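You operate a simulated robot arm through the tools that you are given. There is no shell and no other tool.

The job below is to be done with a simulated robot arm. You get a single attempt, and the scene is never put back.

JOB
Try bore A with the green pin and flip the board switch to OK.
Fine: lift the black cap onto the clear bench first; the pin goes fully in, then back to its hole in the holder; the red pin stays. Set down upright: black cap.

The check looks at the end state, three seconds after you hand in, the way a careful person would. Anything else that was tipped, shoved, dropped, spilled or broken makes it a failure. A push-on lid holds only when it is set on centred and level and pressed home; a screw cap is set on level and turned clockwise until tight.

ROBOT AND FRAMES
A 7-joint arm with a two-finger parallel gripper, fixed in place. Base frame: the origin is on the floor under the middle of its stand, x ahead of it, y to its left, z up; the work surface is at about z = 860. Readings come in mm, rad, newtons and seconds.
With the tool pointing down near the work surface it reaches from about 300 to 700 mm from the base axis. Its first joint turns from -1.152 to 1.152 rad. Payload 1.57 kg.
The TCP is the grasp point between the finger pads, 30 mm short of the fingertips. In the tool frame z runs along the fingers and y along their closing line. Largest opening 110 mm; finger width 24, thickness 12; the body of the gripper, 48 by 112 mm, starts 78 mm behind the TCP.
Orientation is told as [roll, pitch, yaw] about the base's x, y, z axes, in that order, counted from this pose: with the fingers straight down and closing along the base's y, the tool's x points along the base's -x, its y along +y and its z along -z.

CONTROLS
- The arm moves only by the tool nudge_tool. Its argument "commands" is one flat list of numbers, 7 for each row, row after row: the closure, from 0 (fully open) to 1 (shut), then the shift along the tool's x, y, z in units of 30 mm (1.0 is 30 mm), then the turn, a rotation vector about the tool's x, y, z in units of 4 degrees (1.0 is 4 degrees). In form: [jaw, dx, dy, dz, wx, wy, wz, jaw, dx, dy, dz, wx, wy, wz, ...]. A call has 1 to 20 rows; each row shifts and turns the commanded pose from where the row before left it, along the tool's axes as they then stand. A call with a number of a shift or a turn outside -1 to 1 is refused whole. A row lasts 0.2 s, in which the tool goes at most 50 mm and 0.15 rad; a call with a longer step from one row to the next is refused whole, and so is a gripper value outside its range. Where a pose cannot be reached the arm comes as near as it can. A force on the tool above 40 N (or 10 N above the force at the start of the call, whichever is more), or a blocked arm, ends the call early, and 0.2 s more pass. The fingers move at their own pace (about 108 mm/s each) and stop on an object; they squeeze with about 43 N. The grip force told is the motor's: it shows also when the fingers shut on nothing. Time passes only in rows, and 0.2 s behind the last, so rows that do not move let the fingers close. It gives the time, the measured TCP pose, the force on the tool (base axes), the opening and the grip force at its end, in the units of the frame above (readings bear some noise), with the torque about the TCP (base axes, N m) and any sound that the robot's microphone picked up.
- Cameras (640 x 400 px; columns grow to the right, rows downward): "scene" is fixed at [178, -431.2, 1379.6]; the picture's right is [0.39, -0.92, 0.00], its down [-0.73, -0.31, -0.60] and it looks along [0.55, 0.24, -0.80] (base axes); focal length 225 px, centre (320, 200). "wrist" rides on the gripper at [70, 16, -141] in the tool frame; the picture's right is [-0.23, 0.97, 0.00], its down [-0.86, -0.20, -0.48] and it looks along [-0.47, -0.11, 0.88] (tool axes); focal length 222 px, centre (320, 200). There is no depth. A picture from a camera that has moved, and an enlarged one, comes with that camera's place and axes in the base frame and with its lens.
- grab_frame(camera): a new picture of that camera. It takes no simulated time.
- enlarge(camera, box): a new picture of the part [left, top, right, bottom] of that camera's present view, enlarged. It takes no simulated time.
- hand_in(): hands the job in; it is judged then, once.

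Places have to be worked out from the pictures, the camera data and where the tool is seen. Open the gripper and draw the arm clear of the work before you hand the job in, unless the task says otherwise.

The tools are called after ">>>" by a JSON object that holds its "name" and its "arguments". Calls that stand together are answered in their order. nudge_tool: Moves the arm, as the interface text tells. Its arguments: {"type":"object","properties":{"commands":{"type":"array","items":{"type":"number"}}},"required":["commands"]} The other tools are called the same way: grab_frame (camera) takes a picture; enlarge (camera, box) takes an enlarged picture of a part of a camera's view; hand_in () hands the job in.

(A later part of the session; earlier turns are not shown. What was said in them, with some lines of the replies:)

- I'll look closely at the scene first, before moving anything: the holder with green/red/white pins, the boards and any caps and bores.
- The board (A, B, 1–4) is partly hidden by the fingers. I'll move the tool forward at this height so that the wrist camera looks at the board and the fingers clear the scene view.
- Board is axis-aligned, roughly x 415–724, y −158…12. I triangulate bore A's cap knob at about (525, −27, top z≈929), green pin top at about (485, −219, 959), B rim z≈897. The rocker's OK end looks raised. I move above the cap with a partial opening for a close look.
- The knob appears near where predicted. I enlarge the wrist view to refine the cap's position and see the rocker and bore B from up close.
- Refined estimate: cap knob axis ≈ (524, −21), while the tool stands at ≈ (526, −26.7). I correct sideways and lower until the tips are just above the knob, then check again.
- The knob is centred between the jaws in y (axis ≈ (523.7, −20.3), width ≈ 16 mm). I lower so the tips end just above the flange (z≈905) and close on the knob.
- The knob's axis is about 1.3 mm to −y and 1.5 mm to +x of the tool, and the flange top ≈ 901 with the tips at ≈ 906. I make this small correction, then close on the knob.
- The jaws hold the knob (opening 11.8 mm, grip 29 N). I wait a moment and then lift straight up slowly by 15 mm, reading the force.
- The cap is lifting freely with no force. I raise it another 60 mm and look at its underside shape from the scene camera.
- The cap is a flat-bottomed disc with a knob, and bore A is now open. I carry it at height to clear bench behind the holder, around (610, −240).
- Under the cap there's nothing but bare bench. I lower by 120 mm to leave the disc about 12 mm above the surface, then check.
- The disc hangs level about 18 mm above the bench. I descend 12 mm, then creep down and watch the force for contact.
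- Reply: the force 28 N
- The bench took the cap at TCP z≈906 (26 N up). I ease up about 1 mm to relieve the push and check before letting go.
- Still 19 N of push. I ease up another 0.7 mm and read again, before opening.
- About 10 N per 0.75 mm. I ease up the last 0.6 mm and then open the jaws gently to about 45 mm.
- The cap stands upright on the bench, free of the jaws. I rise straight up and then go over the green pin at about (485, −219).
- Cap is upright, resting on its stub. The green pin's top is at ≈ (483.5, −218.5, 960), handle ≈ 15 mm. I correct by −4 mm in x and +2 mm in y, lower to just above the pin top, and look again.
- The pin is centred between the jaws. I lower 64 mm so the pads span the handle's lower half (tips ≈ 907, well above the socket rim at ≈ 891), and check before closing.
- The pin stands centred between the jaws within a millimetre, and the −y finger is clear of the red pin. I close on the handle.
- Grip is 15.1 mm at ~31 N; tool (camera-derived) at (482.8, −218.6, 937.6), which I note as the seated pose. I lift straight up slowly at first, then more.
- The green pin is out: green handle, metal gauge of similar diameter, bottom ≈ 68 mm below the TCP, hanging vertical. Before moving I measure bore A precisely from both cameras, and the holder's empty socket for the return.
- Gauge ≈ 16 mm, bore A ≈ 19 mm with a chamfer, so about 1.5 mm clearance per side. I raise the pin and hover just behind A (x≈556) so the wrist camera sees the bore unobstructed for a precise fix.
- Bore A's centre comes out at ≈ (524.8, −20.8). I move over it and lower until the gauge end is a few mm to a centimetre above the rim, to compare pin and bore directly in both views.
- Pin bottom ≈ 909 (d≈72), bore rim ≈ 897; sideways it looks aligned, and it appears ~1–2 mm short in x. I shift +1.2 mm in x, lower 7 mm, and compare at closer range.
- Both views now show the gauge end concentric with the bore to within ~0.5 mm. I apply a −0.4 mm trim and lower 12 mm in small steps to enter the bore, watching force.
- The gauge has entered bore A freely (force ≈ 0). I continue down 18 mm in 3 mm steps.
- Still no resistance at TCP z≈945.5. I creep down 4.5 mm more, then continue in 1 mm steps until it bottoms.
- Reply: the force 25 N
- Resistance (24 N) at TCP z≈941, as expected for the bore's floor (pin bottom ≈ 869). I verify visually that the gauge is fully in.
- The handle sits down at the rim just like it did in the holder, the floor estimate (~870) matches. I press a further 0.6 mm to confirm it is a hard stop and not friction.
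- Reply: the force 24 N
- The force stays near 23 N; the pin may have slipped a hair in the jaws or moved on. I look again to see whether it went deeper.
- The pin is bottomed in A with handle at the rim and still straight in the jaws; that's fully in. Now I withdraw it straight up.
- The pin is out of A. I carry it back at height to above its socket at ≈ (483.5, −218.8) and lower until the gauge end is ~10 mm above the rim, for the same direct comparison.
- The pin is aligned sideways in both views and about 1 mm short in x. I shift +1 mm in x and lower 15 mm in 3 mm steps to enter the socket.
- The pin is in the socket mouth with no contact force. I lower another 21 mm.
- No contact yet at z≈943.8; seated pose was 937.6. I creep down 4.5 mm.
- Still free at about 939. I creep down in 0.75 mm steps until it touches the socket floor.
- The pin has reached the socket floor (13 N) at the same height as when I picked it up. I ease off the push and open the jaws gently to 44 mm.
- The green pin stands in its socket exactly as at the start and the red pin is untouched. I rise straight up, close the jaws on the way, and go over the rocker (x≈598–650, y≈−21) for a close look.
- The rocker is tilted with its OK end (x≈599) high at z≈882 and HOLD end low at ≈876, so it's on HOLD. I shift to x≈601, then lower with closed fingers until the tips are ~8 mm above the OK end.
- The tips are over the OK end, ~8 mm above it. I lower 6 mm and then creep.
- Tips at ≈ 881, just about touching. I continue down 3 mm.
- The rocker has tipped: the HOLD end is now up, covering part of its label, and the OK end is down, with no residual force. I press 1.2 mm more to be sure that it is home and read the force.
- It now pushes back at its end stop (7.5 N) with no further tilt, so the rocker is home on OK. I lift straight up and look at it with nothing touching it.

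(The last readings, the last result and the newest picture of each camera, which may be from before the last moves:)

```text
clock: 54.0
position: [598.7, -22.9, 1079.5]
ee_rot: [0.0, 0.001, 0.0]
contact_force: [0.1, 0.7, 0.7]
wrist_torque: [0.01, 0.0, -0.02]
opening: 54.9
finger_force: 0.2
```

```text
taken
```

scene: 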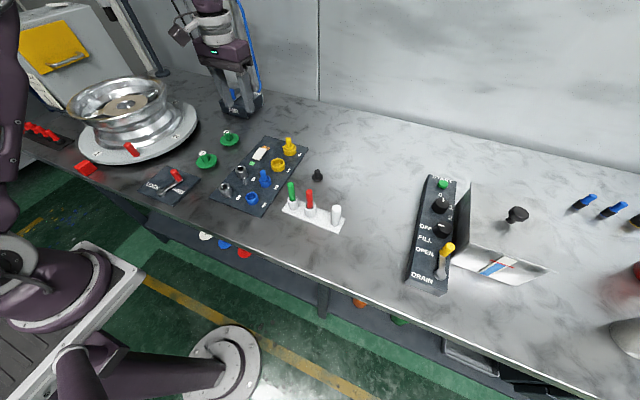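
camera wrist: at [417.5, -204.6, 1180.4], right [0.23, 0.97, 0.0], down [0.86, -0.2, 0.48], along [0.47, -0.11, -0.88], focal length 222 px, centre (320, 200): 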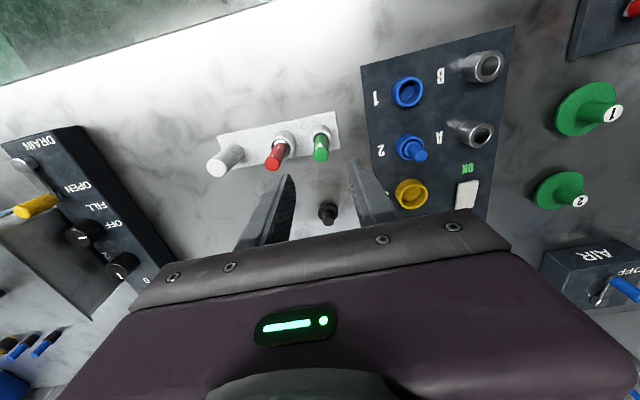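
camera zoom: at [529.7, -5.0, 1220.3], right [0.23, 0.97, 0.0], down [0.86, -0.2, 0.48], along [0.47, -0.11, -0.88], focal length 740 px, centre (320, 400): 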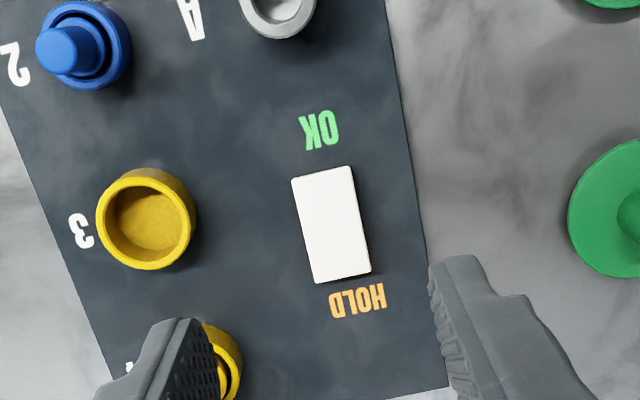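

The rocker stays on OK by itself. I raise the arm clear with the jaws open and do a final check of cap, pins and the rest.

>>> {"name": "nudge_tool", "arguments": {"commands": [0.2, 0, 0, -1, 0, 0, 0, 0, 0, 0, -1, 0, 0, 0, 0, 0, 0, -1, 0, 0, 0, 0, 0, 0, 0, 0, 0, 0]}}

>>> {"name": "enlarge", "arguments": {"camera": "scene", "box": [275, 160, 355, 235]}}

>>> {"name": "enlarge", "arguments": {"camera": "scene", "box": [130, 120, 310, 230]}}

>>> {"name": "grab_frame", "arguments": {"camera": "wrist"}}

```text
clock: 55.0
position: [598.8, -23.2, 1169.5]
ee_rot: [0.0, 0.002, 0.0]
contact_force: [-1.0, 0.5, 0.1]
wrist_torque: [-0.01, 0.02, -0.01]
opening: 109.9
finger_force: 0.1
```

```text
5.33 times, centred on (315, 198) of scene
camera zoom: at [178.0, -431.2, 1379.6], right [0.39, -0.92, 0.0], down [-0.73, -0.31, -0.6], along [0.55, 0.24, -0.8], focal length 1200 px, centre (347, 213)
```

zoom: 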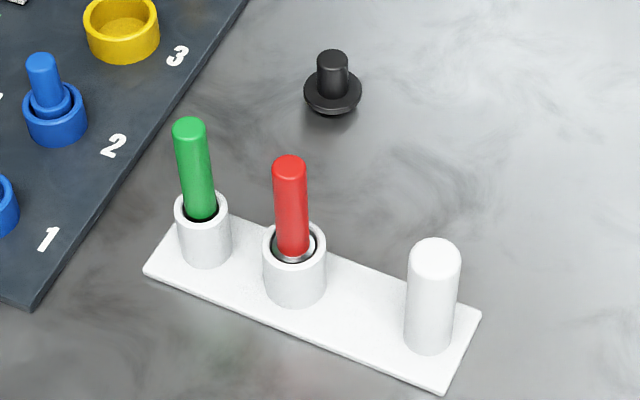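

```text
3.56 times, centred on (220, 175) of scene
camera zoom: at [178.0, -431.2, 1379.6], right [0.39, -0.92, 0.0], down [-0.73, -0.31, -0.6], along [0.55, 0.24, -0.8], focal length 800 px, centre (676, 289)
```

zoom: 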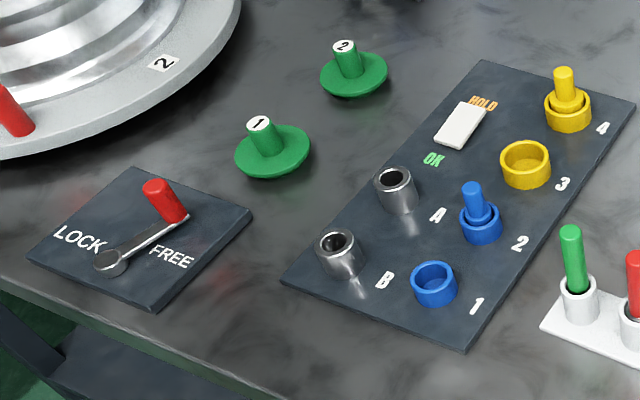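

```text
taken
camera wrist: at [529.3, -5.5, 1310.4], right [0.23, 0.97, 0.0], down [0.86, -0.2, 0.48], along [0.47, -0.11, -0.88], focal length 222 px, centre (320, 200)
```

wrist: 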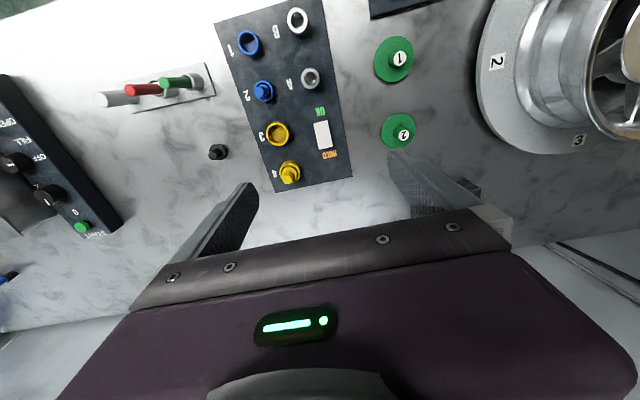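

All is in order. The cap stands upright on clear bench, and the green pin is back in its socket. The red and white pins are untouched, the rocker is on OK, and nothing else has been disturbed. The gripper is open and well clear, so I hand in.

>>> {"name": "hand_in", "arguments": {}}

```text
The job is handed in.
```

The job is done and handed in; I haven't seen the check's verdict.

- **Black cap:** lifted off bore A first. It now stands upright on clear bench behind the pin holder.
- **Green pin:** lowered into bore A until it met a firm stop at about 24 N, at the depth I expected for the bore's floor. It is back in its own hole in the holder, resting at the same height as before.
- **Board switch:** the OK end is pressed down to its stop, and it stayed there after I lifted away.
- **Everything else:** the red pin was not touched, and the final pictures show nothing else moved or tipped.

The gripper is open and the arm is raised clear of the work.
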